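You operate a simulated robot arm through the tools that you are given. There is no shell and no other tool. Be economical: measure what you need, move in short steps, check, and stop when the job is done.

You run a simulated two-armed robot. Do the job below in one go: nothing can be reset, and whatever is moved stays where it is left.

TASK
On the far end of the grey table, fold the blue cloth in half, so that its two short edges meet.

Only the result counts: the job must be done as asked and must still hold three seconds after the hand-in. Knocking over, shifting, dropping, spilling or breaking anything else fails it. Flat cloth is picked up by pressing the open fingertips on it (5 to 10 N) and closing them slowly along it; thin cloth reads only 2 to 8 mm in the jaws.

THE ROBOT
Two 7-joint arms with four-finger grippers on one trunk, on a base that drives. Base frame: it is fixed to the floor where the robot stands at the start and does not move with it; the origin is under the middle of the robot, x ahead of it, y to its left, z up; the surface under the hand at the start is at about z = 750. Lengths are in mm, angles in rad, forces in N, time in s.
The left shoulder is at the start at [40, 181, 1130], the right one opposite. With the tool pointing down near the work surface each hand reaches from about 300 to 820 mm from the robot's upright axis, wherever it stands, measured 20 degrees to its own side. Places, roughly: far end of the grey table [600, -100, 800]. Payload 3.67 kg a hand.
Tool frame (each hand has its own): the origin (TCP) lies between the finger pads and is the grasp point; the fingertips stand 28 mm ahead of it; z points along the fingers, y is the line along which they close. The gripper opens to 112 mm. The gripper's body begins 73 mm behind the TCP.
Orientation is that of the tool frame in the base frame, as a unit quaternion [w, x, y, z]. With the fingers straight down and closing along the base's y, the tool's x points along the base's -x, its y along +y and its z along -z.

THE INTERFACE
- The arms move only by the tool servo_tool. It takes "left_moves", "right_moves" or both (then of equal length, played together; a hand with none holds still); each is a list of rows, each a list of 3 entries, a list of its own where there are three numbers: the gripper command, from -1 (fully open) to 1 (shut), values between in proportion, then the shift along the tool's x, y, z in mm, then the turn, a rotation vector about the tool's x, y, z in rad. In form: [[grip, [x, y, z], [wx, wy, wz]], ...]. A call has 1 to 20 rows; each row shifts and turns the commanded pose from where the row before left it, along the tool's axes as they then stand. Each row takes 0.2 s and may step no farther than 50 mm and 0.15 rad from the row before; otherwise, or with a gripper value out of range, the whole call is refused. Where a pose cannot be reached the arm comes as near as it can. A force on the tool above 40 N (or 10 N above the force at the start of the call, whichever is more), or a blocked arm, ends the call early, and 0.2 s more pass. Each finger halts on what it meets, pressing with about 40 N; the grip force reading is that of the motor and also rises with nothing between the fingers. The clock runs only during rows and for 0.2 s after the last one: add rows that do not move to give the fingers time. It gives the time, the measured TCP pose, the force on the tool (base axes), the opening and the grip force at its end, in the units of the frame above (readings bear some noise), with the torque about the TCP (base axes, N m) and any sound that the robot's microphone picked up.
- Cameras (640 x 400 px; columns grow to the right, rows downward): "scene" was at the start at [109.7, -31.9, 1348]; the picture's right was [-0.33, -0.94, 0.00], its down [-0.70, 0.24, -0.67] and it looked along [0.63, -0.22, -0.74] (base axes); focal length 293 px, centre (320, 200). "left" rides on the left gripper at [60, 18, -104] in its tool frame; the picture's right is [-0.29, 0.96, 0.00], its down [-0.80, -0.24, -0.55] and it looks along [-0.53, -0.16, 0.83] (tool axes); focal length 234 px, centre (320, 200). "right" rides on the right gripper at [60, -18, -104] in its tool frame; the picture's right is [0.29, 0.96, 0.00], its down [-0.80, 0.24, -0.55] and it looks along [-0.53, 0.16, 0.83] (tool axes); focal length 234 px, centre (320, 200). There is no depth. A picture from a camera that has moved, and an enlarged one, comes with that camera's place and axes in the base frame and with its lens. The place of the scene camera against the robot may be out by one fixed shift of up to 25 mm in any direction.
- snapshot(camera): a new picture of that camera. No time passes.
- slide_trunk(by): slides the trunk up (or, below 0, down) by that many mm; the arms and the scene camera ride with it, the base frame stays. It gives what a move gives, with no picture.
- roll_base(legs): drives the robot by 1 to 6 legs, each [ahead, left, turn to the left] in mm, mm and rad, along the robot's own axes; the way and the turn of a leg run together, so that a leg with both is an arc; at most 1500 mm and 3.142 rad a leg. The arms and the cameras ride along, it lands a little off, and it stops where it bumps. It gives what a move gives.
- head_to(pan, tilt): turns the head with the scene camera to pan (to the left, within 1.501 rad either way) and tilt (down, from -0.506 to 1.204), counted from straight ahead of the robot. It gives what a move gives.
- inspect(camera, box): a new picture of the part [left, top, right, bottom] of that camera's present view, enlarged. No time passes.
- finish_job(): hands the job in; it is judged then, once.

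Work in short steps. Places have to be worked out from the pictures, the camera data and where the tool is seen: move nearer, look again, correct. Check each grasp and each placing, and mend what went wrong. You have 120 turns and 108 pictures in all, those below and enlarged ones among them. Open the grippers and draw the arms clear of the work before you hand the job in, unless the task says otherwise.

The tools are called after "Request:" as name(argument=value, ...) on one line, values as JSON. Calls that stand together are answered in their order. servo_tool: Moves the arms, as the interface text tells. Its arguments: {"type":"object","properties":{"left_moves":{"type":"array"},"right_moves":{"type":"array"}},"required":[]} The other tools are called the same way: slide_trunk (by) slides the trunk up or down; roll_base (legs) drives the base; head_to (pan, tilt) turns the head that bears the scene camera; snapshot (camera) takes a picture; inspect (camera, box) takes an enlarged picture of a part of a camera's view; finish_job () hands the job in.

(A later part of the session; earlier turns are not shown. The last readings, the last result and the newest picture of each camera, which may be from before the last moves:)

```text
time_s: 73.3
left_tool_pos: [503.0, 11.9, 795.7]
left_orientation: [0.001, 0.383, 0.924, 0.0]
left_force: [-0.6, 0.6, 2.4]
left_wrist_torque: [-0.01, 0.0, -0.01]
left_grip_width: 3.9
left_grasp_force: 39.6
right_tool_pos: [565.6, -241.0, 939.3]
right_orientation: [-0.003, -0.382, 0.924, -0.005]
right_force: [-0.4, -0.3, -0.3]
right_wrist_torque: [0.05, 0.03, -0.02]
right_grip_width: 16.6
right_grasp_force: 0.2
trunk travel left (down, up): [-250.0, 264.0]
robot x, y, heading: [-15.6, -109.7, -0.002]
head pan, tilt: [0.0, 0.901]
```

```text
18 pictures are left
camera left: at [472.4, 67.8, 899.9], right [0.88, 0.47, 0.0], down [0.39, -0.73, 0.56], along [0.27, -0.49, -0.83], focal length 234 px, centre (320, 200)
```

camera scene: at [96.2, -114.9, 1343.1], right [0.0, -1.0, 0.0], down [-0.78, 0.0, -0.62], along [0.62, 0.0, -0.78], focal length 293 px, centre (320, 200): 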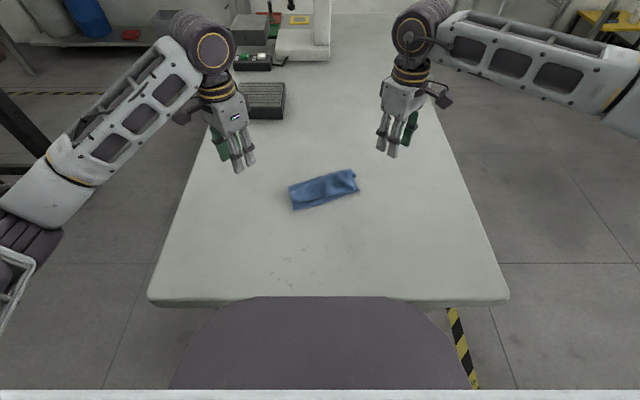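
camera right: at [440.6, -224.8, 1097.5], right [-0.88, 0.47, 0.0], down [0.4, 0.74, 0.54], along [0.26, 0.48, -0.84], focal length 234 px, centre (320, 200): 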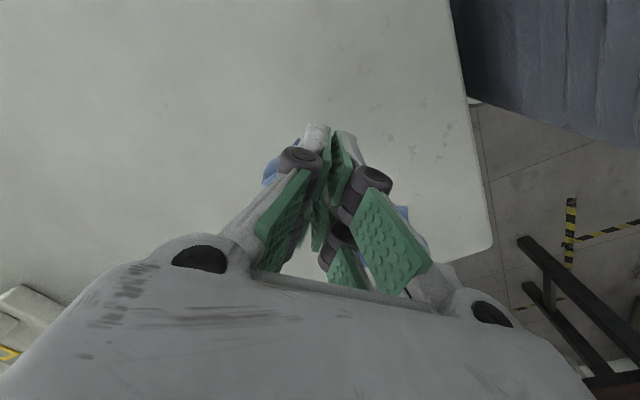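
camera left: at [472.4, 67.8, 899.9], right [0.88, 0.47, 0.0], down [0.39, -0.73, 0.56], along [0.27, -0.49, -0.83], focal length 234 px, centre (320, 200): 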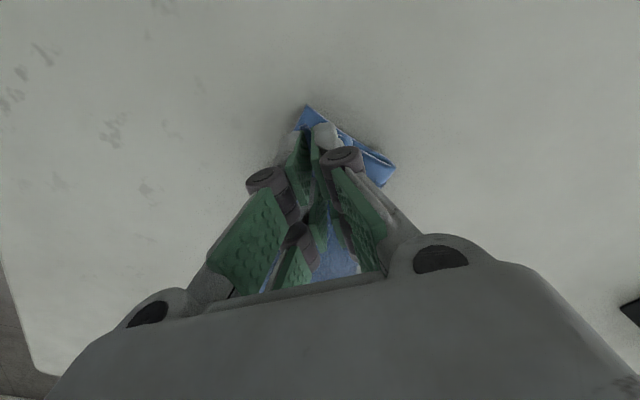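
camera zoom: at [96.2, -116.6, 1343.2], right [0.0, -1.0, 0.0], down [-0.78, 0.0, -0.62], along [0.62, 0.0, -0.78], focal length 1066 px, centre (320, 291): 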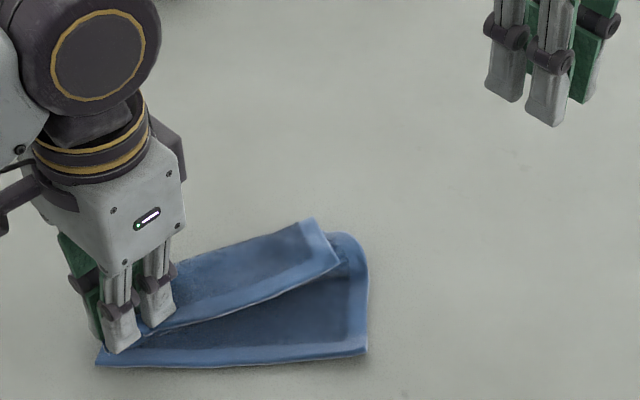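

Good: the left corner sits over the lower-left corner. Now the right hand goes for the upper-right corner, at about (561, −131).

Request:
servo_tool(right_moves=[[0.7, [-16, 16, 15], [0, 0, 0]], [0.7, [-16, 16, 20], [0, 0, 0]], [0.7, [-16, 16, 20], [0, 0, 0]], [0.7, [-16, 16, 20], [0, 0, 0]], [0.7, [-16, 16, 25], [0, 0, 0]], [0.7, [-16, 16, 24], [0, 0, 0]]])

Request:
snapshot(camera="right")

```text
time_s: 74.7
left_tool_pos: [503.9, 12.6, 794.8]
left_orientation: [0.002, 0.382, 0.924, 0.001]
left_force: [0.6, -0.3, 2.0]
left_wrist_torque: [-0.04, 0.02, -0.08]
left_grip_width: 3.8
left_grasp_force: 40.2
right_tool_pos: [565.3, -105.4, 812.5]
right_orientation: [-0.004, -0.381, 0.924, -0.004]
right_force: [-0.3, 0.8, 1.0]
right_wrist_torque: [-0.01, 0.01, 0.01]
right_grip_width: 17.0
right_grasp_force: 0.1
trunk travel left (down, up): [-250.0, 264.0]
robot x, y, heading: [-15.0, -112.2, -0.003]
head pan, tilt: [0.0, 0.901]
```

```text
17 pictures are left
camera right: at [535.5, -159.1, 917.3], right [-0.88, 0.47, 0.0], down [0.4, 0.74, 0.54], along [0.26, 0.48, -0.84], focal length 234 px, centre (320, 200)
```

right: 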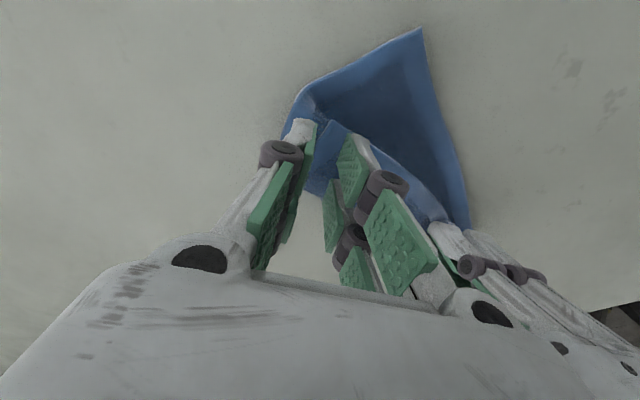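

The upper-right corner is at about (551, −120). I shift inward over it and go down near contact.

Request:
servo_tool(right_moves=[[0.74, [-4.2, 19.8, 0], [0, 0, 0]], [0.74, [0, 0, 8], [0, 0, 0]], [0.74, [0, 0, 7], [0, 0, 0]], [0.74, [0, 0, 4], [0, 0, 0]], [0.74, [0, 0, 3], [0, 0, 0]], [0.74, [0, 0, 2], [0, 0, 0]]])

Request:
inspect(camera="right", box=[220, 10, 480, 200])

```text
time_s: 76.1
left_tool_pos: [503.0, 11.6, 795.5]
left_orientation: [0.002, 0.382, 0.924, 0.0]
left_force: [1.2, -0.4, 1.7]
left_wrist_torque: [0.0, 0.01, 0.0]
left_grip_width: 4.0
left_grasp_force: 39.4
right_tool_pos: [553.4, -90.0, 789.2]
right_orientation: [-0.003, -0.383, 0.924, -0.004]
right_force: [-1.7, 1.7, 3.9]
right_wrist_torque: [0.01, 0.04, -0.02]
right_grip_width: 14.0
right_grasp_force: 0.1
trunk travel left (down, up): [-250.0, 264.0]
robot x, y, heading: [-16.3, -111.8, -0.001]
head pan, tilt: [0.0, 0.901]
```

```text
2.11 times, centred on (350, 105) of right
camera zoom: at [523.3, -143.5, 893.8], right [-0.88, 0.47, 0.0], down [0.4, 0.74, 0.55], along [0.26, 0.48, -0.84], focal length 493 px, centre (257, 400)
```

zoom: 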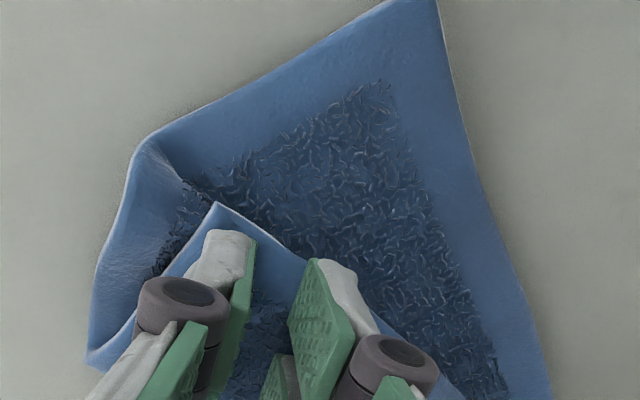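

The fingers sit well on the upper corner alone, at 4 N. I close slowly and lift a little.

Request:
servo_tool(right_moves=[[0.74, [0, 0, 0.7], [0, 0, 0]], [0.78, [0, 0, 0], [0, 0, 0]], [0.82, [0, 0, 0], [0, 0, 0]], [0.86, [0, 0, 0], [0, 0, 0]], [0.9, [0, 0, 0], [0, 0, 0]], [0.94, [0, 0, 0], [0, 0, 0]], [1, [0, 0, 0], [0, 0, 0]], [1, [0, 0, 0], [0, 0, 0]], [1, [0, 0, 0], [0, 0, 0]], [1, [0, 0, -10], [0, 0, 0]], [1, [0, 0, -10], [0, 0, 0]]])

```text
time_s: 78.5
left_tool_pos: [502.1, 11.7, 795.2]
left_orientation: [0.001, 0.382, 0.924, 0.001]
left_force: [0.6, -0.5, 1.4]
left_wrist_torque: [0.0, 0.01, -0.02]
left_grip_width: 3.9
left_grasp_force: 40.2
right_tool_pos: [553.8, -88.4, 809.3]
right_orientation: [-0.004, -0.382, 0.924, -0.004]
right_force: [-0.3, 0.2, -0.7]
right_wrist_torque: [0.0, -0.02, 0.0]
right_grip_width: 1.7
right_grasp_force: 39.0
trunk travel left (down, up): [-250.0, 264.0]
robot x, y, heading: [-13.8, -110.9, 0.002]
head pan, tilt: [0.0, 0.901]
```

Held (1.7 mm). With both upper corners held singly, I lift to about 75 mm and move outward to draw the fold line out, then lower straight down.

Request:
servo_tool(left_moves=[[1, [-5.7, 6.5, -12], [0, 0, 0]], [1, [-5.7, 6.5, -12], [0, 0, 0]], [1, [-5.7, 6.5, -12], [0, 0, 0]], [1, [-5.7, 6.5, -12], [0, 0, 0]], [1, [-5.7, 6.5, -12], [0, 0, 0]], [1, [-4.7, 5.7, 1.7], [0, 0, 0]], [1, [-4.7, 5.7, 1.7], [0, 0, 0]], [1, [-4.7, 5.7, 1.7], [0, 0, 0]], [1, [0, 0, 15], [0, 0, 0]], [1, [0, 0, 15], [0, 0, 0]]], right_moves=[[1, [0.85, -2.5, -9.2], [0, 0, 0]], [1, [0.85, -2.5, -9.2], [0, 0, 0]], [1, [0.85, -2.5, -9.2], [0, 0, 0]], [1, [0.85, -2.5, -9.2], [0, 0, 0]], [1, [0.85, -2.5, -9.2], [0, 0, 0]], [1, [0.95, -3.3, 1.7], [0, 0, 0]], [1, [0.95, -3.3, 1.7], [0, 0, 0]], [1, [0.95, -3.3, 1.7], [0, 0, 0]], [1, [0, 0, 15], [0, 0, 0]], [1, [0, 0, 15], [0, 0, 0]]])

Request:
inspect(camera="scene", box=[240, 120, 400, 230])

```text
time_s: 80.7
left_tool_pos: [567.8, 16.4, 818.0]
left_orientation: [0.002, 0.383, 0.924, 0.0]
left_force: [0.1, 1.1, 0.5]
left_wrist_torque: [0.02, 0.0, -0.03]
left_grip_width: 3.6
left_grasp_force: 40.1
right_tool_pos: [564.1, -109.4, 818.0]
right_orientation: [-0.004, -0.382, 0.924, -0.004]
right_force: [0.1, 0.0, 0.0]
right_wrist_torque: [0.0, -0.01, -0.02]
right_grip_width: 0.0
right_grasp_force: 36.0
trunk travel left (down, up): [-250.0, 264.0]
robot x, y, heading: [-14.0, -109.7, 0.001]
head pan, tilt: [0.0, 0.901]
```

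```text
3.64 times, centred on (320, 175) of scene
camera zoom: at [96.8, -116.7, 1343.1], right [0.0, -1.0, 0.0], down [-0.78, 0.0, -0.62], along [0.62, 0.0, -0.78], focal length 1066 px, centre (320, 291)
```

zoom: 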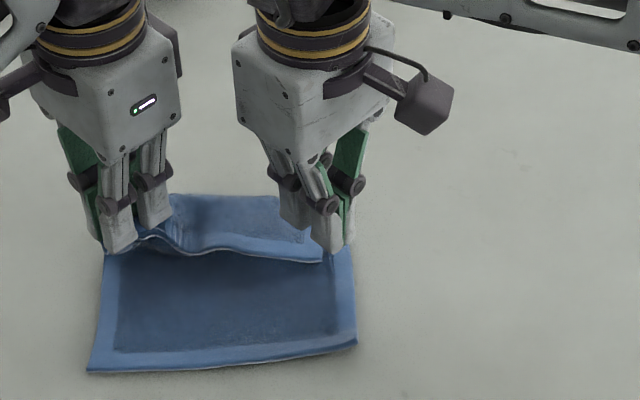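

The right grip slipped again, but the lower half now lies out fully and the fold line has moved to about x 600. I reposition the right hand over the upper-right corner, near (566, −116), with a wider pinch.

Request:
servo_tool(right_moves=[[0.8, [0, 0, -5], [0, 0, 0]], [0.6, [-11.6, -2.5, 0], [0, 0, 0]], [0.6, [-11.6, -2.5, 0], [0, 0, 0]], [0.6, [0, 0, 0], [0, 0, 0]]])

Request:
inspect(camera="right", box=[220, 10, 500, 210])

```text
time_s: 81.7
left_tool_pos: [567.5, 16.3, 819.4]
left_orientation: [0.002, 0.383, 0.924, 0.0]
left_force: [-0.4, -0.5, -0.1]
left_wrist_torque: [-0.03, 0.0, -0.04]
left_grip_width: 3.9
left_grasp_force: 40.0
right_tool_pos: [586.1, -96.6, 825.2]
right_orientation: [-0.004, -0.382, 0.924, -0.005]
right_force: [-0.1, 0.4, -0.3]
right_wrist_torque: [0.03, 0.01, 0.01]
right_grip_width: 22.5
right_grasp_force: 0.1
trunk travel left (down, up): [-250.0, 264.0]
robot x, y, heading: [-13.4, -111.9, 0.001]
head pan, tilt: [0.0, 0.901]
```

```text
2.00 times, centred on (360, 110) of right
camera zoom: at [555.4, -150.9, 928.2], right [-0.88, 0.47, 0.0], down [0.4, 0.74, 0.54], along [0.26, 0.48, -0.84], focal length 468 px, centre (240, 380)
```

zoom: 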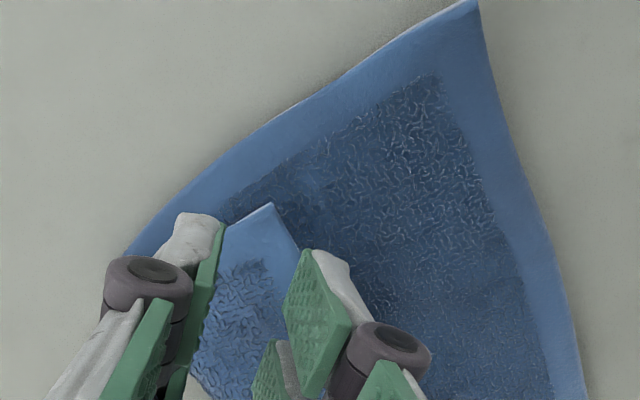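

The corner is at (564, −112). I shift 7 mm inward and go down to contact.

Request:
servo_tool(right_moves=[[0.6, [-4.2, 5.6, 5], [0, 0, 0]], [0.6, [0, 0, 10], [0, 0, 0]], [0.6, [0, 0, 10], [0, 0, 0]], [0.6, [0, 0, 6], [0, 0, 0]], [0.6, [0, 0, 3], [0, 0, 0]], [0.6, [0, 0, 2], [0, 0, 0]], [0.6, [0, 0, 1], [0, 0, 0]]])

```text
time_s: 83.3
left_tool_pos: [567.5, 16.7, 819.4]
left_orientation: [0.001, 0.383, 0.924, 0.0]
left_force: [-0.5, -0.7, 0.1]
left_wrist_torque: [0.0, 0.01, -0.05]
left_grip_width: 3.5
left_grasp_force: 40.0
right_tool_pos: [583.4, -89.6, 785.7]
right_orientation: [-0.003, -0.381, 0.924, -0.005]
right_force: [-0.2, 0.0, 0.7]
right_wrist_torque: [0.01, 0.0, 0.03]
right_grip_width: 22.4
right_grasp_force: 0.0
trunk travel left (down, up): [-250.0, 264.0]
robot x, y, heading: [-17.8, -108.7, 0.003]
head pan, tilt: [0.0, 0.901]
```

Not yet in contact; I go lower.

Request:
servo_tool(right_moves=[[0.6, [0, 0, 2], [0, 0, 0]], [0.6, [0, 0, 1], [0, 0, 0]]])

```text
time_s: 83.9
left_tool_pos: [567.8, 16.6, 820.2]
left_orientation: [0.001, 0.383, 0.924, 0.0]
left_force: [-0.6, -0.2, -0.9]
left_wrist_torque: [0.0, 0.01, -0.02]
left_grip_width: 3.9
left_grasp_force: 40.3
right_tool_pos: [583.4, -89.1, 783.7]
right_orientation: [-0.003, -0.382, 0.924, -0.004]
right_force: [-0.1, -0.2, 3.9]
right_wrist_torque: [0.03, -0.02, -0.01]
right_grip_width: 22.2
right_grasp_force: 0.1
trunk travel left (down, up): [-250.0, 264.0]
robot x, y, heading: [-18.6, -111.9, -0.002]
head pan, tilt: [0.0, 0.901]
```

Contact at 4 N; I add a bit and close slowly.

Request:
servo_tool(right_moves=[[0.6, [0, 0, 0.8], [0, 0, 0]], [0.65, [0, 0, 0], [0, 0, 0]], [0.7, [0, 0, 0], [0, 0, 0]], [0.75, [0, 0, 0], [0, 0, 0]], [0.8, [0, 0, 0], [0, 0, 0]], [0.85, [0, 0, 0], [0, 0, 0]], [0.9, [0, 0, 0], [0, 0, 0]], [0.95, [0, 0, 0], [0, 0, 0]], [1, [0, 0, 0], [0, 0, 0]], [1, [0, 0, 0], [0, 0, 0]], [1, [0, 0, 0], [0, 0, 0]], [1, [0, 0, -10], [0, 0, 0]], [1, [0, 0, -15], [0, 0, 0]]])

Request:
inspect(camera="scene", box=[240, 120, 400, 230])

```text
time_s: 86.7
left_tool_pos: [567.3, 16.4, 819.2]
left_orientation: [0.002, 0.383, 0.924, 0.0]
left_force: [0.8, 0.1, 0.2]
left_wrist_torque: [0.0, -0.03, -0.01]
left_grip_width: 4.0
left_grasp_force: 40.3
right_tool_pos: [583.5, -89.7, 806.7]
right_orientation: [-0.003, -0.382, 0.924, -0.004]
right_force: [-0.2, -0.9, 0.2]
right_wrist_torque: [0.02, -0.04, -0.02]
right_grip_width: 3.9
right_grasp_force: 40.2
trunk travel left (down, up): [-250.0, 264.0]
robot x, y, heading: [-17.6, -109.3, -0.002]
head pan, tilt: [0.0, 0.901]
```

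```text
3.64 times, centred on (320, 175) of scene
camera zoom: at [96.2, -116.7, 1343.1], right [0.0, -1.0, 0.0], down [-0.78, 0.0, -0.62], along [0.62, 0.0, -0.78], focal length 1066 px, centre (320, 291)
```

zoom: 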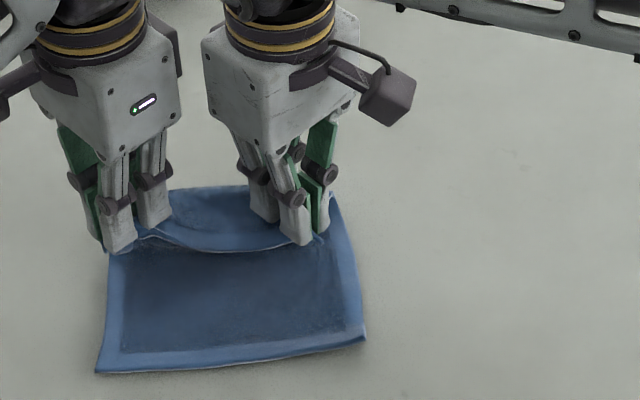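

Both upper corners are now held at 3.9 mm, and the lower edge runs from about (478, 38) to (491, −137). I carry the upper edge back over it and lower.

Request:
servo_tool(left_moves=[[1, [7.9, -7.2, 1], [0, 0, 0]], [1, [7.9, -7.2, 1], [0, 0, 0]], [1, [7.9, -7.2, 1], [0, 0, 0]], [1, [7.9, -7.2, 1], [0, 0, 0]], [1, [7.9, -7.2, 1], [0, 0, 0]], [1, [7.9, -7.2, 1], [0, 0, 0]], [1, [0, 0, 9], [0, 0, 0]], [1, [0, 0, 9], [0, 0, 0]]], right_moves=[[1, [10.3, 6.6, -1], [0, 0, 0]], [1, [10.3, 6.6, -1], [0, 0, 0]], [1, [10.3, 6.6, -1], [0, 0, 0]], [1, [10.3, 6.6, -1], [0, 0, 0]], [1, [10.3, 6.6, -1], [0, 0, 0]], [1, [10.3, 6.6, -1], [0, 0, 0]], [1, [0, 0, 9], [0, 0, 0]], [1, [0, 0, 9], [0, 0, 0]]])

Request:
inspect(camera="left", box=[200, 50, 440, 200])

Request:
inspect(camera="right", box=[200, 50, 440, 200])

```text
time_s: 88.5
left_tool_pos: [504.5, 19.2, 796.5]
left_orientation: [0.001, 0.383, 0.924, 0.0]
left_force: [0.1, -11.9, 2.1]
left_wrist_torque: [-0.37, -0.01, -0.13]
left_grip_width: 4.1
left_grasp_force: 39.8
right_tool_pos: [511.7, -105.4, 797.6]
right_orientation: [-0.003, -0.383, 0.924, -0.004]
right_force: [-0.6, 12.6, 0.4]
right_wrist_torque: [0.31, 0.04, 0.1]
right_grip_width: 3.9
right_grasp_force: 40.5
trunk travel left (down, up): [-250.0, 264.0]
robot x, y, heading: [-12.2, -106.3, -0.002]
head pan, tilt: [0.0, 0.901]
```

```text
2.67 times, centred on (320, 125) of left
camera zoom: at [473.2, 74.8, 900.9], right [0.88, 0.47, 0.0], down [0.39, -0.73, 0.56], along [0.27, -0.49, -0.83], focal length 624 px, centre (320, 400)
```

zoom: 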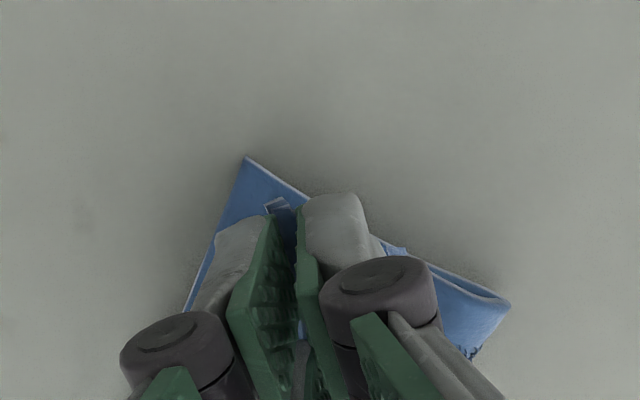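

```text
2.67 times, centred on (320, 125) of right
camera zoom: at [481.4, -159.6, 901.3], right [-0.88, 0.47, 0.0], down [0.4, 0.74, 0.55], along [0.26, 0.48, -0.84], focal length 624 px, centre (320, 400)
```

zoom: 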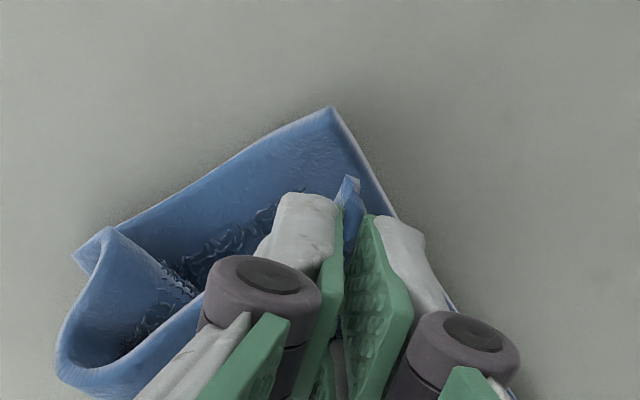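

The edges and corners line up well, with 12 N of tension between the hands. I relieve that, set them down, open, and rise clear.

Request:
servo_tool(left_moves=[[1, [-2, -2, 3], [0, 0, 0]], [1, [0, 0, 3], [0, 0, 0]], [0.85, [0, 0, 0], [0, 0, 0]], [0.7, [0, 0, 0], [0, 0, 0]], [0.5, [0, 0, 0], [0, 0, 0]], [0.5, [0, 0, -10], [0, 0, 0]], [0.5, [0, 0, -25], [0, 0, 0]], [0.5, [15, 15, -35], [0, 0, 0]], [0.5, [30, 30, -35], [0, 0, 0]], [0.5, [30, 30, 0], [0, 0, 0]]], right_moves=[[1, [-2, 2, 3], [0, 0, 0]], [1, [0, 0, 3], [0, 0, 0]], [0.85, [0, 0, 0], [0, 0, 0]], [0.7, [0, 0, 0], [0, 0, 0]], [0.5, [0, 0, 0], [0, 0, 0]], [0.5, [0, 0, -10], [0, 0, 0]], [0.5, [0, 0, -25], [0, 0, 0]], [0.5, [15, -15, -35], [0, 0, 0]], [0.5, [30, -30, -35], [0, 0, 0]], [0.5, [30, -30, 0], [0, 0, 0]]])

Request:
inspect(camera="scene", box=[250, 150, 370, 230])

```text
refused: row 9 steps farther than a row can; nothing moved
```

```text
5.00 times, centred on (310, 190) of scene
camera zoom: at [96.0, -116.7, 1343.2], right [0.0, -1.0, 0.0], down [-0.78, 0.0, -0.62], along [0.62, 0.0, -0.78], focal length 1466 px, centre (370, 250)
```

zoom: 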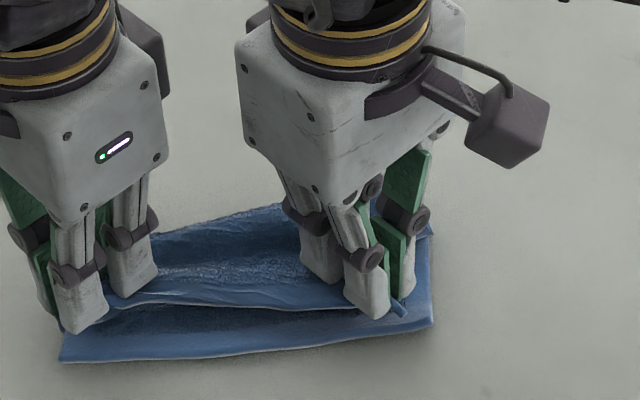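

That call was refused for too large a step; I redo the release with smaller steps.

Request:
servo_tool(left_moves=[[1, [-2, -2, 3], [0, 0, 0]], [1, [0, 0, 3], [0, 0, 0]], [0.85, [0, 0, 0], [0, 0, 0]], [0.7, [0, 0, 0], [0, 0, 0]], [0.5, [0, 0, 0], [0, 0, 0]], [0.5, [0, 0, -10], [0, 0, 0]], [0.5, [0, 0, -25], [0, 0, 0]], [0.5, [15, 15, -35], [0, 0, 0]], [0.5, [25, 25, -30], [0, 0, 0]], [0.5, [30, 30, 0], [0, 0, 0]]], right_moves=[[1, [-2, 2, 3], [0, 0, 0]], [1, [0, 0, 3], [0, 0, 0]], [0.85, [0, 0, 0], [0, 0, 0]], [0.7, [0, 0, 0], [0, 0, 0]], [0.5, [0, 0, 0], [0, 0, 0]], [0.5, [0, 0, -10], [0, 0, 0]], [0.5, [0, 0, -25], [0, 0, 0]], [0.5, [15, -15, -35], [0, 0, 0]], [0.5, [25, -25, -30], [0, 0, 0]], [0.5, [30, -30, 0], [0, 0, 0]]])

Request:
inspect(camera="scene", box=[250, 150, 370, 230])

```text
time_s: 90.7
left_tool_pos: [503.7, 113.7, 890.1]
left_orientation: [0.001, 0.384, 0.924, 0.0]
left_force: [-0.4, 0.4, 0.4]
left_wrist_torque: [-0.01, -0.01, 0.0]
left_grip_width: 28.2
left_grasp_force: 0.1
right_tool_pos: [510.1, -201.4, 892.1]
right_orientation: [-0.004, -0.382, 0.924, -0.004]
right_force: [-0.3, 0.1, 0.9]
right_wrist_torque: [0.0, 0.0, 0.03]
right_grip_width: 28.0
right_grasp_force: 0.0
trunk travel left (down, up): [-250.0, 264.0]
robot x, y, heading: [-16.8, -112.9, 0.001]
head pan, tilt: [0.0, 0.901]
```

```text
5.00 times, centred on (310, 190) of scene
camera zoom: at [95.9, -117.1, 1343.1], right [0.0, -1.0, 0.0], down [-0.78, 0.0, -0.62], along [0.62, 0.0, -0.78], focal length 1466 px, centre (370, 250)
```

zoom: 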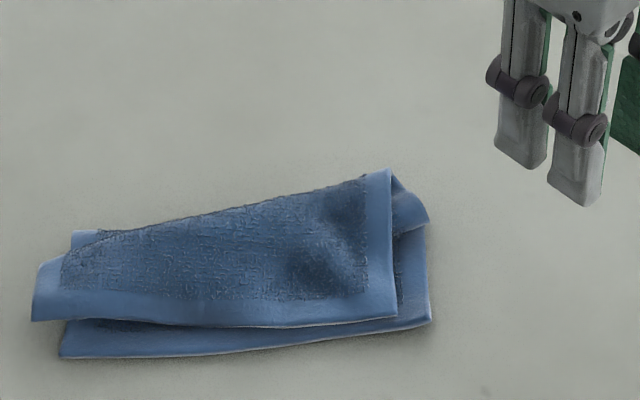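

The edges nearly meet, but the inside is still pleated (S-fold), so I will redo the lay with the sheet kept taut on a proper arc. I bring both hands back over the upper corners.

Request:
servo_tool(left_moves=[[0.6, [-16, -14, 12], [0, 0, 0]], [0.6, [-16, -14, 18], [0, 0, 0]], [0.6, [-16, -14, 24], [0, 0, 0]], [0.6, [-16, -14, 24], [0, 0, 0]]], right_moves=[[0.6, [-17.3, 19.8, 12], [0, 0, 0]], [0.6, [-17.3, 19.8, 18], [0, 0, 0]], [0.6, [-17.3, 19.8, 24], [0, 0, 0]], [0.6, [-17.3, 19.8, 24], [0, 0, 0]]])

Request:
inspect(camera="left", box=[200, 50, 440, 200])

Request:
inspect(camera="right", box=[200, 50, 440, 200])

```text
time_s: 91.7
left_tool_pos: [510.7, 30.4, 809.6]
left_orientation: [0.001, 0.383, 0.924, 0.001]
left_force: [0.2, 0.2, 0.8]
left_wrist_torque: [0.02, 0.03, -0.03]
left_grip_width: 22.2
left_grasp_force: 0.1
right_tool_pos: [506.6, -97.0, 811.7]
right_orientation: [-0.004, -0.382, 0.924, -0.005]
right_force: [0.3, -0.1, 0.4]
right_wrist_torque: [0.01, 0.0, 0.04]
right_grip_width: 22.3
right_grasp_force: 0.0
trunk travel left (down, up): [-250.0, 264.0]
robot x, y, heading: [-15.3, -110.1, -0.003]
head pan, tilt: [0.0, 0.901]
```

```text
2.67 times, centred on (320, 125) of left
camera zoom: at [479.9, 86.3, 915.0], right [0.88, 0.47, 0.0], down [0.39, -0.73, 0.56], along [0.26, -0.49, -0.83], focal length 624 px, centre (320, 400)
```

zoom: 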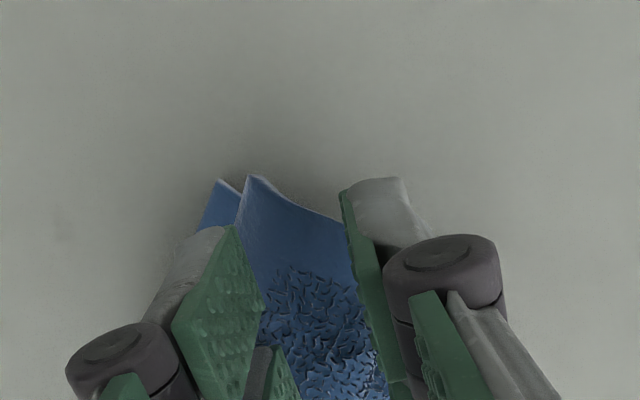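

```text
2.67 times, centred on (320, 125) of right
camera zoom: at [475.3, -151.0, 916.1], right [-0.88, 0.48, 0.0], down [0.4, 0.74, 0.54], along [0.26, 0.48, -0.84], focal length 624 px, centre (320, 400)
```

zoom: 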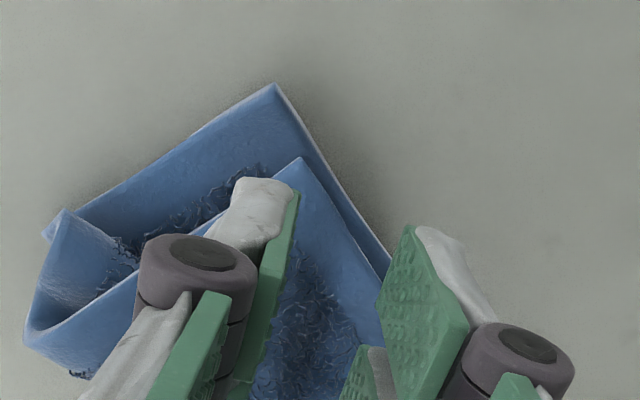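

The upper corners are at (483, 46) and (495, −125). I trim both hands and go down to contact.

Request:
servo_tool(left_moves=[[0.6, [2.1, -9.2, 5], [0, 0, 0]], [0.6, [0, 0, 5], [0, 0, 0]], [0.6, [0, 0, 4], [0, 0, 0]], [0.6, [0, 0, 3], [0, 0, 0]]], right_moves=[[0.6, [-4.2, -7.1, 6], [0, 0, 0]], [0.6, [0, 0, 6], [0, 0, 0]], [0.6, [0, 0, 4], [0, 0, 0]], [0.6, [0, 0, 3], [0, 0, 0]]])

```text
time_s: 92.7
left_tool_pos: [501.8, 25.1, 794.4]
left_orientation: [0.001, 0.383, 0.924, 0.001]
left_force: [-0.8, -0.8, 1.8]
left_wrist_torque: [-0.02, 0.0, 0.0]
left_grip_width: 22.5
left_grasp_force: 0.0
right_tool_pos: [513.5, -99.1, 793.2]
right_orientation: [-0.004, -0.381, 0.924, -0.005]
right_force: [-0.1, 0.0, 1.1]
right_wrist_torque: [0.01, 0.02, 0.01]
right_grip_width: 22.5
right_grasp_force: 0.1
trunk travel left (down, up): [-250.0, 264.0]
robot x, y, heading: [-14.5, -107.7, -0.0]
head pan, tilt: [0.0, 0.901]
```

First touch; I press a little more.

Request:
servo_tool(left_moves=[[0.6, [0, 0, 2.5], [0, 0, 0]], [0.6, [0, 0, 0], [0, 0, 0]]], right_moves=[[0.6, [0, 0, 3], [0, 0, 0]], [0.6, [0, 0, 0], [0, 0, 0]]])

```text
time_s: 93.3
left_tool_pos: [500.9, 25.4, 791.7]
left_orientation: [0.0, 0.383, 0.924, 0.0]
left_force: [-0.7, -0.5, 2.3]
left_wrist_torque: [-0.01, -0.02, -0.02]
left_grip_width: 22.0
left_grasp_force: 0.0
right_tool_pos: [513.6, -99.8, 790.9]
right_orientation: [-0.004, -0.382, 0.924, -0.004]
right_force: [-0.4, -0.2, 0.7]
right_wrist_torque: [-0.01, -0.06, 0.03]
right_grip_width: 22.1
right_grasp_force: 0.1
trunk travel left (down, up): [-250.0, 264.0]
robot x, y, heading: [-13.9, -106.2, 0.002]
head pan, tilt: [0.0, 0.901]
```

Request:
servo_tool(left_moves=[[0.6, [0, 0, 1.5], [0, 0, 0]], [0.6, [0, 0, 0.5], [0, 0, 0]]], right_moves=[[0.6, [0, 0, 2], [0, 0, 0]], [0.6, [0, 0, 1.5], [0, 0, 0]]])

```text
time_s: 93.9
left_tool_pos: [501.1, 25.4, 789.9]
left_orientation: [0.001, 0.383, 0.924, 0.0]
left_force: [-0.8, 1.3, 4.2]
left_wrist_torque: [-0.01, -0.02, -0.02]
left_grip_width: 22.1
left_grasp_force: 0.1
right_tool_pos: [512.7, -99.6, 788.0]
right_orientation: [-0.003, -0.382, 0.924, -0.003]
right_force: [0.3, 0.4, 3.8]
right_wrist_torque: [0.03, -0.1, 0.0]
right_grip_width: 22.0
right_grasp_force: 0.1
trunk travel left (down, up): [-250.0, 264.0]
robot x, y, heading: [-13.1, -113.4, -0.001]
head pan, tilt: [0.0, 0.901]
```

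About 4 N on each. I close slowly and lift 15 mm.

Request:
servo_tool(left_moves=[[0.65, [0, 0, 0], [0, 0, 0]], [0.7, [0, 0, 0], [0, 0, 0]], [0.75, [0, 0, 0], [0, 0, 0]], [0.8, [0, 0, 0], [0, 0, 0]], [0.85, [0, 0, 0], [0, 0, 0]], [0.9, [0, 0, 0], [0, 0, 0]], [0.95, [0, 0, 0], [0, 0, 0]], [1, [0, 0, 0], [0, 0, 0]], [1, [0, 0, 0], [0, 0, 0]], [1, [0, 0, 0], [0, 0, 0]], [1, [0, 0, -7], [0, 0, 0]], [1, [0, 0, -8], [0, 0, 0]]], right_moves=[[0.65, [0, 0, 0.4], [0, 0, 0]], [0.7, [0, 0, 0], [0, 0, 0]], [0.75, [0, 0, 0], [0, 0, 0]], [0.8, [0, 0, 0], [0, 0, 0]], [0.85, [0, 0, 0], [0, 0, 0]], [0.9, [0, 0, 0], [0, 0, 0]], [0.95, [0, 0, 0], [0, 0, 0]], [1, [0, 0, 0], [0, 0, 0]], [1, [0, 0, 0], [0, 0, 0]], [1, [0, 0, 0], [0, 0, 0]], [1, [0, 0, -7], [0, 0, 0]], [1, [0, 0, -8], [0, 0, 0]]])

```text
time_s: 96.5
left_tool_pos: [502.0, 24.9, 804.8]
left_orientation: [0.001, 0.383, 0.924, 0.0]
left_force: [-0.3, -0.4, -0.4]
left_wrist_torque: [-0.02, -0.04, -0.03]
left_grip_width: 4.1
left_grasp_force: 39.2
right_tool_pos: [514.0, -99.9, 801.5]
right_orientation: [-0.004, -0.383, 0.924, -0.006]
right_force: [0.1, -0.5, 1.0]
right_wrist_torque: [-0.01, -0.04, 0.0]
right_grip_width: 2.8
right_grasp_force: 40.1
trunk travel left (down, up): [-250.0, 264.0]
robot x, y, heading: [-15.7, -111.9, -0.003]
head pan, tilt: [0.0, 0.901]
```

Both are held (4.1 and 2.8 mm). I lift along the arc to stand above the intended fold line, about 105 mm high, so the pleat pulls out.

Request:
servo_tool(left_moves=[[1, [-7.1, 7.1, -16], [0, 0, 0]], [1, [-7.1, 7.1, -16], [0, 0, 0]], [1, [-7.1, 7.1, -16], [0, 0, 0]], [1, [-7.1, 7.1, -16], [0, 0, 0]], [1, [-7.5, 7.5, -3.5], [0, 0, 0]], [1, [-7.5, 7.5, -3.5], [0, 0, 0]], [1, [-7.5, 7.5, -3.5], [0, 0, 0]], [1, [-7.5, 7.5, -3.5], [0, 0, 0]], [1, [0, 0, 0], [0, 0, 0]]], right_moves=[[1, [-7.1, -7.1, -16.5], [0, 0, 0]], [1, [-7.1, -7.1, -16.5], [0, 0, 0]], [1, [-7.1, -7.1, -16.5], [0, 0, 0]], [1, [-7.1, -7.1, -16.5], [0, 0, 0]], [1, [-7.4, -7.4, -4], [0, 0, 0]], [1, [-7.4, -7.4, -4], [0, 0, 0]], [1, [-7.4, -7.4, -4], [0, 0, 0]], [1, [-7.4, -7.4, -4], [0, 0, 0]], [1, [0, 0, 0], [0, 0, 0]]])

Request:
inspect(camera="scene", box=[240, 120, 400, 230])

```text
time_s: 98.5
left_tool_pos: [585.4, 26.2, 883.3]
left_orientation: [0.001, 0.383, 0.924, 0.001]
left_force: [0.3, -0.1, 0.9]
left_wrist_torque: [0.02, -0.03, -0.02]
left_grip_width: 4.0
left_grasp_force: 39.9
right_tool_pos: [594.4, -99.4, 882.7]
right_orientation: [-0.004, -0.383, 0.924, -0.004]
right_force: [0.0, -0.2, -0.2]
right_wrist_torque: [0.0, -0.02, -0.05]
right_grip_width: 3.2
right_grasp_force: 39.8
trunk travel left (down, up): [-250.0, 264.0]
robot x, y, heading: [-12.8, -108.8, -0.002]
head pan, tilt: [0.0, 0.901]
```

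```text
3.64 times, centred on (320, 175) of scene
camera zoom: at [96.2, -116.7, 1343.1], right [0.0, -1.0, 0.0], down [-0.78, 0.0, -0.62], along [0.62, 0.0, -0.78], focal length 1066 px, centre (320, 291)
```

zoom: 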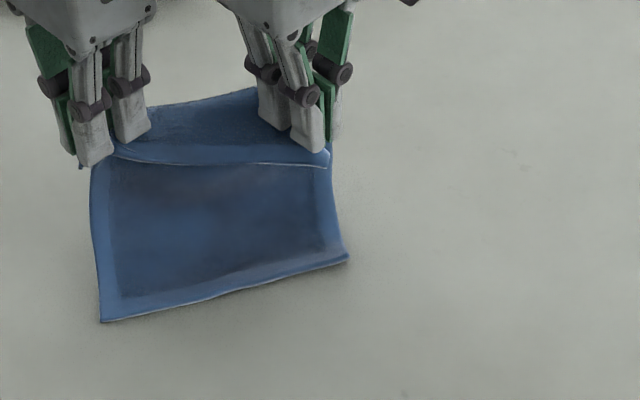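

The sheet is drawn out cleanly, but the lower edge has slid: corners now about (516, 38) and (557, −127). I swing the right hand forward to be parallel, then follow the taut arc down onto that edge.

Request:
servo_tool(left_moves=[[1, [4.2, 2.8, 15], [0, 0, 0]], [1, [4.2, 2.8, 15], [0, 0, 0]], [1, [7.2, -12, 12], [0, 0, 0]], [1, [6.2, -10.3, 15], [0, 0, 0]], [1, [4.6, -7.7, 18], [0, 0, 0]], [1, [2.6, -4.3, 12], [0, 0, 0]]], right_moves=[[1, [-12.4, -1.5, 15], [0, 0, 0]], [1, [-12.4, -1.5, 15], [0, 0, 0]], [1, [12, 7.2, 12], [0, 0, 0]], [1, [10.3, 6.2, 15], [0, 0, 0]], [1, [7.7, 4.6, 18], [0, 0, 0]], [1, [4.3, 2.6, 12], [0, 0, 0]]])

Request:
snapshot(camera="right")

```text
time_s: 99.9
left_tool_pos: [544.1, 26.0, 795.0]
left_orientation: [0.002, 0.382, 0.924, 0.001]
left_force: [0.1, -1.3, -0.4]
left_wrist_torque: [-0.02, -0.04, -0.01]
left_grip_width: 4.2
left_grasp_force: 40.0
right_tool_pos: [576.8, -91.9, 796.6]
right_orientation: [-0.004, -0.382, 0.924, -0.004]
right_force: [-0.7, 0.3, 0.2]
right_wrist_torque: [-0.03, 0.04, -0.01]
right_grip_width: 2.7
right_grasp_force: 39.9
trunk travel left (down, up): [-250.0, 264.0]
robot x, y, heading: [-16.1, -112.4, -0.004]
head pan, tilt: [0.0, 0.901]
```

```text
5 pictures are left
camera right: at [545.9, -147.3, 900.7], right [-0.88, 0.47, 0.0], down [0.4, 0.74, 0.54], along [0.26, 0.48, -0.84], focal length 234 px, centre (320, 200)
```

right: 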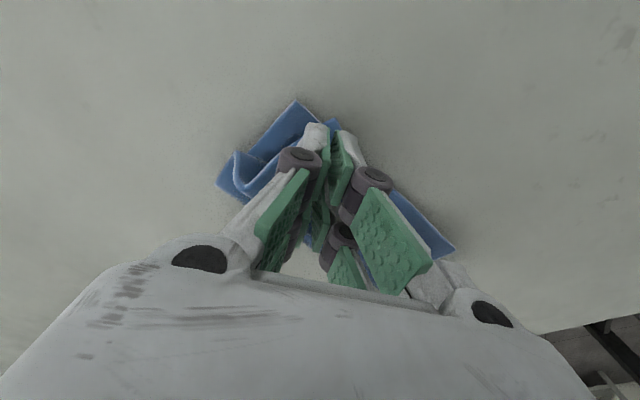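

The corners are close: the upper-right tip is about 15 mm short, and some pleat remains inside. I set both upper corners over the lower ones and open wider in place. Then I will pinch both layers together and lift, so the cloth hangs folded and gravity pulls the pleat out evenly.

Request:
servo_tool(left_moves=[[1, [-2.5, -8.9, 0], [0, 0, 0]], [1, [-2.5, -8.8, 0], [0, 0, 0]], [1, [0, 0, 4], [0, 0, 0]], [0.85, [0, 0, 0], [0, 0, 0]], [0.7, [0, 0, 0], [0, 0, 0]], [0.55, [0, 0, 0], [0, 0, 0]], [0.4, [0, 0, 0], [0, 0, 0]], [0.4, [0, 0, 0], [0, 0, 0]]], right_moves=[[1, [0, -8.5, 0], [0, 0, 0]], [1, [0, -8.5, 0], [0, 0, 0]], [1, [0, 0, 4], [0, 0, 0]], [0.85, [0, 0, 0], [0, 0, 0]], [0.7, [0, 0, 0], [0, 0, 0]], [0.55, [0, 0, 0], [0, 0, 0]], [0.4, [0, 0, 0], [0, 0, 0]], [0.4, [0, 0, 0], [0, 0, 0]]])

Request:
inspect(camera="scene", box=[240, 120, 400, 230])

```text
time_s: 101.7
left_tool_pos: [534.0, 10.2, 792.1]
left_orientation: [0.001, 0.384, 0.924, 0.0]
left_force: [-0.2, -1.1, 1.0]
left_wrist_torque: [-0.02, -0.02, -0.01]
left_grip_width: 33.1
left_grasp_force: 0.0
right_tool_pos: [588.0, -105.7, 792.9]
right_orientation: [-0.004, -0.382, 0.924, -0.004]
right_force: [-1.0, -0.1, 0.1]
right_wrist_torque: [0.02, -0.04, -0.01]
right_grip_width: 33.1
right_grasp_force: 0.0
trunk travel left (down, up): [-250.0, 264.0]
robot x, y, heading: [-16.2, -110.4, -0.001]
head pan, tilt: [0.0, 0.901]
```

```text
3.64 times, centred on (320, 175) of scene
camera zoom: at [96.3, -116.8, 1343.1], right [0.0, -1.0, 0.0], down [-0.78, 0.0, -0.62], along [0.62, 0.0, -0.78], focal length 1066 px, centre (320, 291)
```

zoom: 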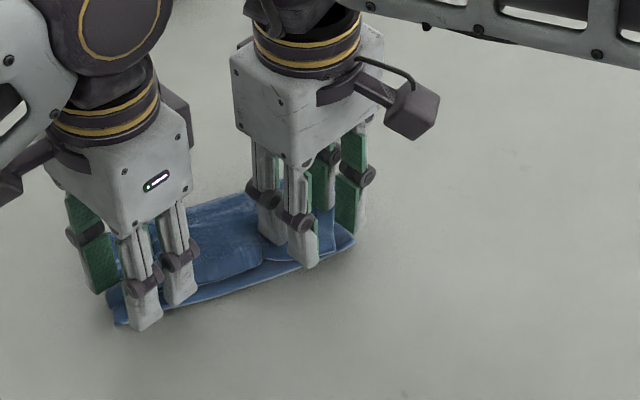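

The edges look aligned. I recentre the open fingers on the doubled corners (left 13 mm inward) and press.

Request:
servo_tool(left_moves=[[0.4, [0, 0, -7], [0, 0, 0]], [0.4, [-5.7, 12.7, 0], [0, 0, 0]], [0.4, [0, 0, 7], [0, 0, 0]], [0.4, [0, 0, 3], [0, 0, 0]], [0.4, [0, 0, 2], [0, 0, 0]]], right_moves=[[0.4, [0, 0, -7], [0, 0, 0]], [0.4, [-2.8, 4.2, 0], [0, 0, 0]], [0.4, [0, 0, 7], [0, 0, 0]], [0.4, [0, 0, 3], [0, 0, 0]], [0.4, [0, 0, 2], [0, 0, 0]]])

```text
time_s: 102.9
left_tool_pos: [547.4, 13.7, 787.9]
left_orientation: [0.002, 0.381, 0.924, 0.001]
left_force: [0.5, 0.1, 5.2]
left_wrist_torque: [0.05, -0.1, 0.0]
left_grip_width: 34.1
left_grasp_force: 1.1
right_tool_pos: [586.3, -100.6, 788.5]
right_orientation: [-0.002, -0.382, 0.924, -0.004]
right_force: [0.1, -0.5, 3.5]
right_wrist_torque: [0.03, -0.12, 0.02]
right_grip_width: 33.7
right_grasp_force: 0.0
trunk travel left (down, up): [-250.0, 264.0]
robot x, y, heading: [-13.0, -109.9, 0.002]
head pan, tilt: [0.0, 0.901]
```

Contact is 5 N and 3.5 N. I press to roughly 12 N so both layers are taken.

Request:
servo_tool(left_moves=[[0.4, [0, 0, 1.5], [0, 0, 0]], [0.4, [0, 0, 0], [0, 0, 0]]], right_moves=[[0.4, [0, 0, 2], [0, 0, 0]], [0.4, [0, 0, 0], [0, 0, 0]]])

```text
time_s: 103.5
left_tool_pos: [546.4, 13.8, 785.7]
left_orientation: [0.002, 0.382, 0.924, 0.001]
left_force: [0.1, 1.1, 10.7]
left_wrist_torque: [0.17, -0.18, -0.02]
left_grip_width: 34.2
left_grasp_force: 0.6
right_tool_pos: [586.8, -100.4, 786.5]
right_orientation: [-0.003, -0.381, 0.924, -0.005]
right_force: [2.0, 0.2, 7.3]
right_wrist_torque: [0.05, -0.22, 0.01]
right_grip_width: 33.3
right_grasp_force: 0.0
trunk travel left (down, up): [-250.0, 264.0]
robot x, y, heading: [-15.2, -114.9, -0.005]
head pan, tilt: [0.0, 0.901]
```

Forces are 11 N and 7 N. I add a little on both and close slowly.

Request:
servo_tool(left_moves=[[0.4, [0, 0, 0.6], [0, 0, 0]], [0.46, [0, 0, 0], [0, 0, 0]], [0.52, [0, 0, 0], [0, 0, 0]], [0.58, [0, 0, 0], [0, 0, 0]], [0.64, [0, 0, 0], [0, 0, 0]], [0.7, [0, 0, 0], [0, 0, 0]], [0.76, [0, 0, 0], [0, 0, 0]], [0.82, [0, 0, 0], [0, 0, 0]], [0.88, [0, 0, 0], [0, 0, 0]], [0.94, [0, 0, 0], [0, 0, 0]], [1, [0, 0, 0], [0, 0, 0]], [1, [0, 0, 0], [0, 0, 0]], [1, [0, 0, 0], [0, 0, 0]]], right_moves=[[0.4, [0, 0, 1.2], [0, 0, 0]], [0.46, [0, 0, 0], [0, 0, 0]], [0.52, [0, 0, 0], [0, 0, 0]], [0.58, [0, 0, 0], [0, 0, 0]], [0.64, [0, 0, 0], [0, 0, 0]], [0.7, [0, 0, 0], [0, 0, 0]], [0.76, [0, 0, 0], [0, 0, 0]], [0.82, [0, 0, 0], [0, 0, 0]], [0.88, [0, 0, 0], [0, 0, 0]], [0.94, [0, 0, 0], [0, 0, 0]], [1, [0, 0, 0], [0, 0, 0]], [1, [0, 0, 0], [0, 0, 0]], [1, [0, 0, 0], [0, 0, 0]]])

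```text
time_s: 106.3
left_tool_pos: [548.1, 13.8, 785.9]
left_orientation: [0.003, 0.383, 0.924, 0.0]
left_force: [3.8, -4.4, 12.9]
left_wrist_torque: [-0.16, -0.19, -0.06]
left_grip_width: 9.4
left_grasp_force: 39.9
right_tool_pos: [585.5, -99.7, 785.6]
right_orientation: [-0.003, -0.383, 0.924, -0.006]
right_force: [-2.8, 5.0, 7.4]
right_wrist_torque: [0.19, -0.06, 0.04]
right_grip_width: 4.9
right_grasp_force: 40.1
trunk travel left (down, up): [-250.0, 264.0]
robot x, y, heading: [-16.6, -112.4, -0.002]
head pan, tilt: [0.0, 0.901]
```

Left is at 9.4 mm and right at 4.9 mm, so likely several layers. I lift to let it hang and check.

Request:
servo_tool(left_moves=[[1, [0, 0, -15], [0, 0, 0]], [1, [0, 0, -20], [0, 0, 0]], [1, [0, 0, -20], [0, 0, 0]], [1, [0, 0, -20], [0, 0, 0]], [1, [0, 0, -20], [0, 0, 0]], [1, [0, 0, -20], [0, 0, 0]], [1, [0, 0, -20], [0, 0, 0]], [1, [0, 0, 0], [0, 0, 0]], [1, [0, 0, 0], [0, 0, 0]]], right_moves=[[1, [0, 0, -15], [0, 0, 0]], [1, [0, 0, -20], [0, 0, 0]], [1, [0, 0, -20], [0, 0, 0]], [1, [0, 0, -20], [0, 0, 0]], [1, [0, 0, -20], [0, 0, 0]], [1, [0, 0, -20], [0, 0, 0]], [1, [0, 0, -20], [0, 0, 0]], [1, [0, 0, 0], [0, 0, 0]], [1, [0, 0, 0], [0, 0, 0]]])

Request:
inspect(camera="scene", box=[240, 90, 400, 200])

```text
time_s: 108.3
left_tool_pos: [547.0, 15.0, 919.8]
left_orientation: [0.002, 0.382, 0.924, 0.0]
left_force: [2.0, -4.9, -1.0]
left_wrist_torque: [-0.12, -0.06, -0.07]
left_grip_width: 8.8
left_grasp_force: 39.6
right_tool_pos: [588.3, -98.3, 919.9]
right_orientation: [-0.003, -0.382, 0.924, -0.005]
right_force: [-2.3, 4.4, 0.1]
right_wrist_torque: [0.15, 0.02, 0.03]
right_grip_width: 4.8
right_grasp_force: 39.8
trunk travel left (down, up): [-250.0, 264.0]
robot x, y, heading: [-16.7, -109.0, -0.007]
head pan, tilt: [0.0, 0.901]
```

```text
3.64 times, centred on (320, 145) of scene
camera zoom: at [96.3, -116.7, 1343.1], right [0.0, -1.0, 0.0], down [-0.78, 0.0, -0.62], along [0.62, 0.0, -0.78], focal length 1066 px, centre (320, 400)
```

zoom: 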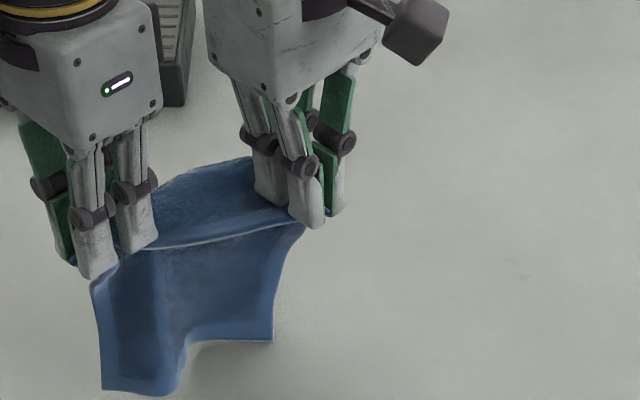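

The hang is short (about 90 mm), which could be either the wanted half-fold or a pleat. This is worth a close look.

Request:
inspect(camera="scene", box=[258, 130, 328, 204])

```text
5.41 times, centred on (293, 167) of scene
camera zoom: at [96.3, -116.7, 1343.1], right [0.0, -1.0, 0.0], down [-0.78, 0.0, -0.62], along [0.62, 0.0, -0.78], focal length 1585 px, centre (466, 378)
```

zoom: 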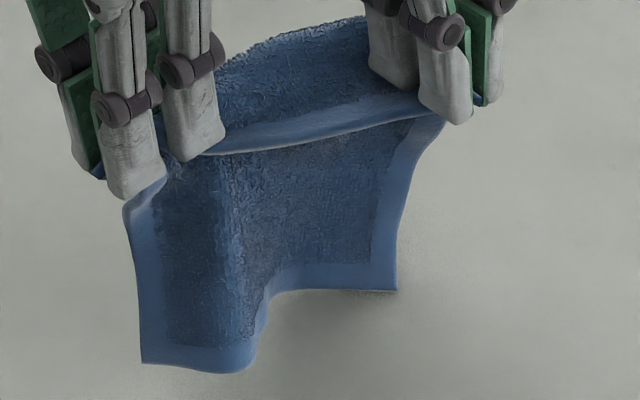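

It is a single hanging sheet with a pleat caught in the jaws. I will lay it out long by dragging forward while lowering right to the table, so no slack is left. Then I will regrasp only the hem and pull it back over.

Request:
servo_tool(left_moves=[[1, [12, -12, 0], [0, 0, 0]], [1, [12, -12, 0], [0, 0, 0]], [1, [12, -12, 0], [0, 0, 0]], [1, [12, -12, 0], [0, 0, 0]], [1, [12, -12, 0], [0, 0, 0]], [1, [12, -12, 0], [0, 0, 0]], [1, [0, 0, 9], [0, 0, 0]], [1, [0, 0, 9], [0, 0, 0]], [1, [-8.8, 8.8, 6.5], [0, 0, 0]], [1, [-8.8, 8.8, 6.5], [0, 0, 0]], [1, [-8.8, 8.8, 6.5], [0, 0, 0]], [1, [-8.8, 8.8, 6.5], [0, 0, 0]], [1, [-8.8, 8.8, 6.5], [0, 0, 0]], [1, [-8.8, 8.8, 6.5], [0, 0, 0]], [1, [-8.8, 8.8, 7], [0, 0, 0]], [1, [-8.8, 8.8, 7], [0, 0, 0]], [1, [-8.8, 8.8, 8], [0, 0, 0]], [1, [-8.8, 8.8, 9], [0, 0, 0]], [1, [-8.8, 8.8, 10], [0, 0, 0]], [1, [-8.8, 8.8, 10], [0, 0, 0]]], right_moves=[[1, [14.7, 13.6, 0], [0, 0, 0]], [1, [14.7, 13.6, 0], [0, 0, 0]], [1, [14.7, 13.6, 0], [0, 0, 0]], [1, [14.7, 13.6, 0], [0, 0, 0]], [1, [14.7, 13.6, 0], [0, 0, 0]], [1, [14.7, 13.6, 0], [0, 0, 0]], [1, [0, 0, 9], [0, 0, 0]], [1, [0, 0, 9], [0, 0, 0]], [1, [-8.8, -8.8, 6.5], [0, 0, 0]], [1, [-8.8, -8.8, 6.5], [0, 0, 0]], [1, [-8.8, -8.8, 6.5], [0, 0, 0]], [1, [-8.8, -8.8, 6.5], [0, 0, 0]], [1, [-8.8, -8.8, 6.5], [0, 0, 0]], [1, [-8.8, -8.8, 6.5], [0, 0, 0]], [1, [-8.8, -8.8, 7], [0, 0, 0]], [1, [-8.8, -8.8, 7], [0, 0, 0]], [1, [-8.8, -8.8, 8], [0, 0, 0]], [1, [-8.8, -8.8, 9], [0, 0, 0]], [1, [-8.8, -8.8, 10], [0, 0, 0]], [1, [-8.8, -8.8, 10], [0, 0, 0]]])

```text
time_s: 112.5
left_tool_pos: [595.0, 15.2, 811.5]
left_orientation: [0.002, 0.382, 0.924, -0.001]
left_force: [0.3, -9.4, -0.7]
left_wrist_torque: [-0.27, 0.01, -0.15]
left_grip_width: 9.2
left_grasp_force: 39.8
right_tool_pos: [616.4, -105.0, 811.1]
right_orientation: [-0.003, -0.383, 0.924, -0.004]
right_force: [-0.1, 9.3, 0.8]
right_wrist_torque: [0.24, 0.01, -0.04]
right_grip_width: 4.4
right_grasp_force: 40.2
trunk travel left (down, up): [-250.0, 264.0]
robot x, y, heading: [-9.0, -112.4, 0.004]
head pan, tilt: [0.0, 0.901]
```

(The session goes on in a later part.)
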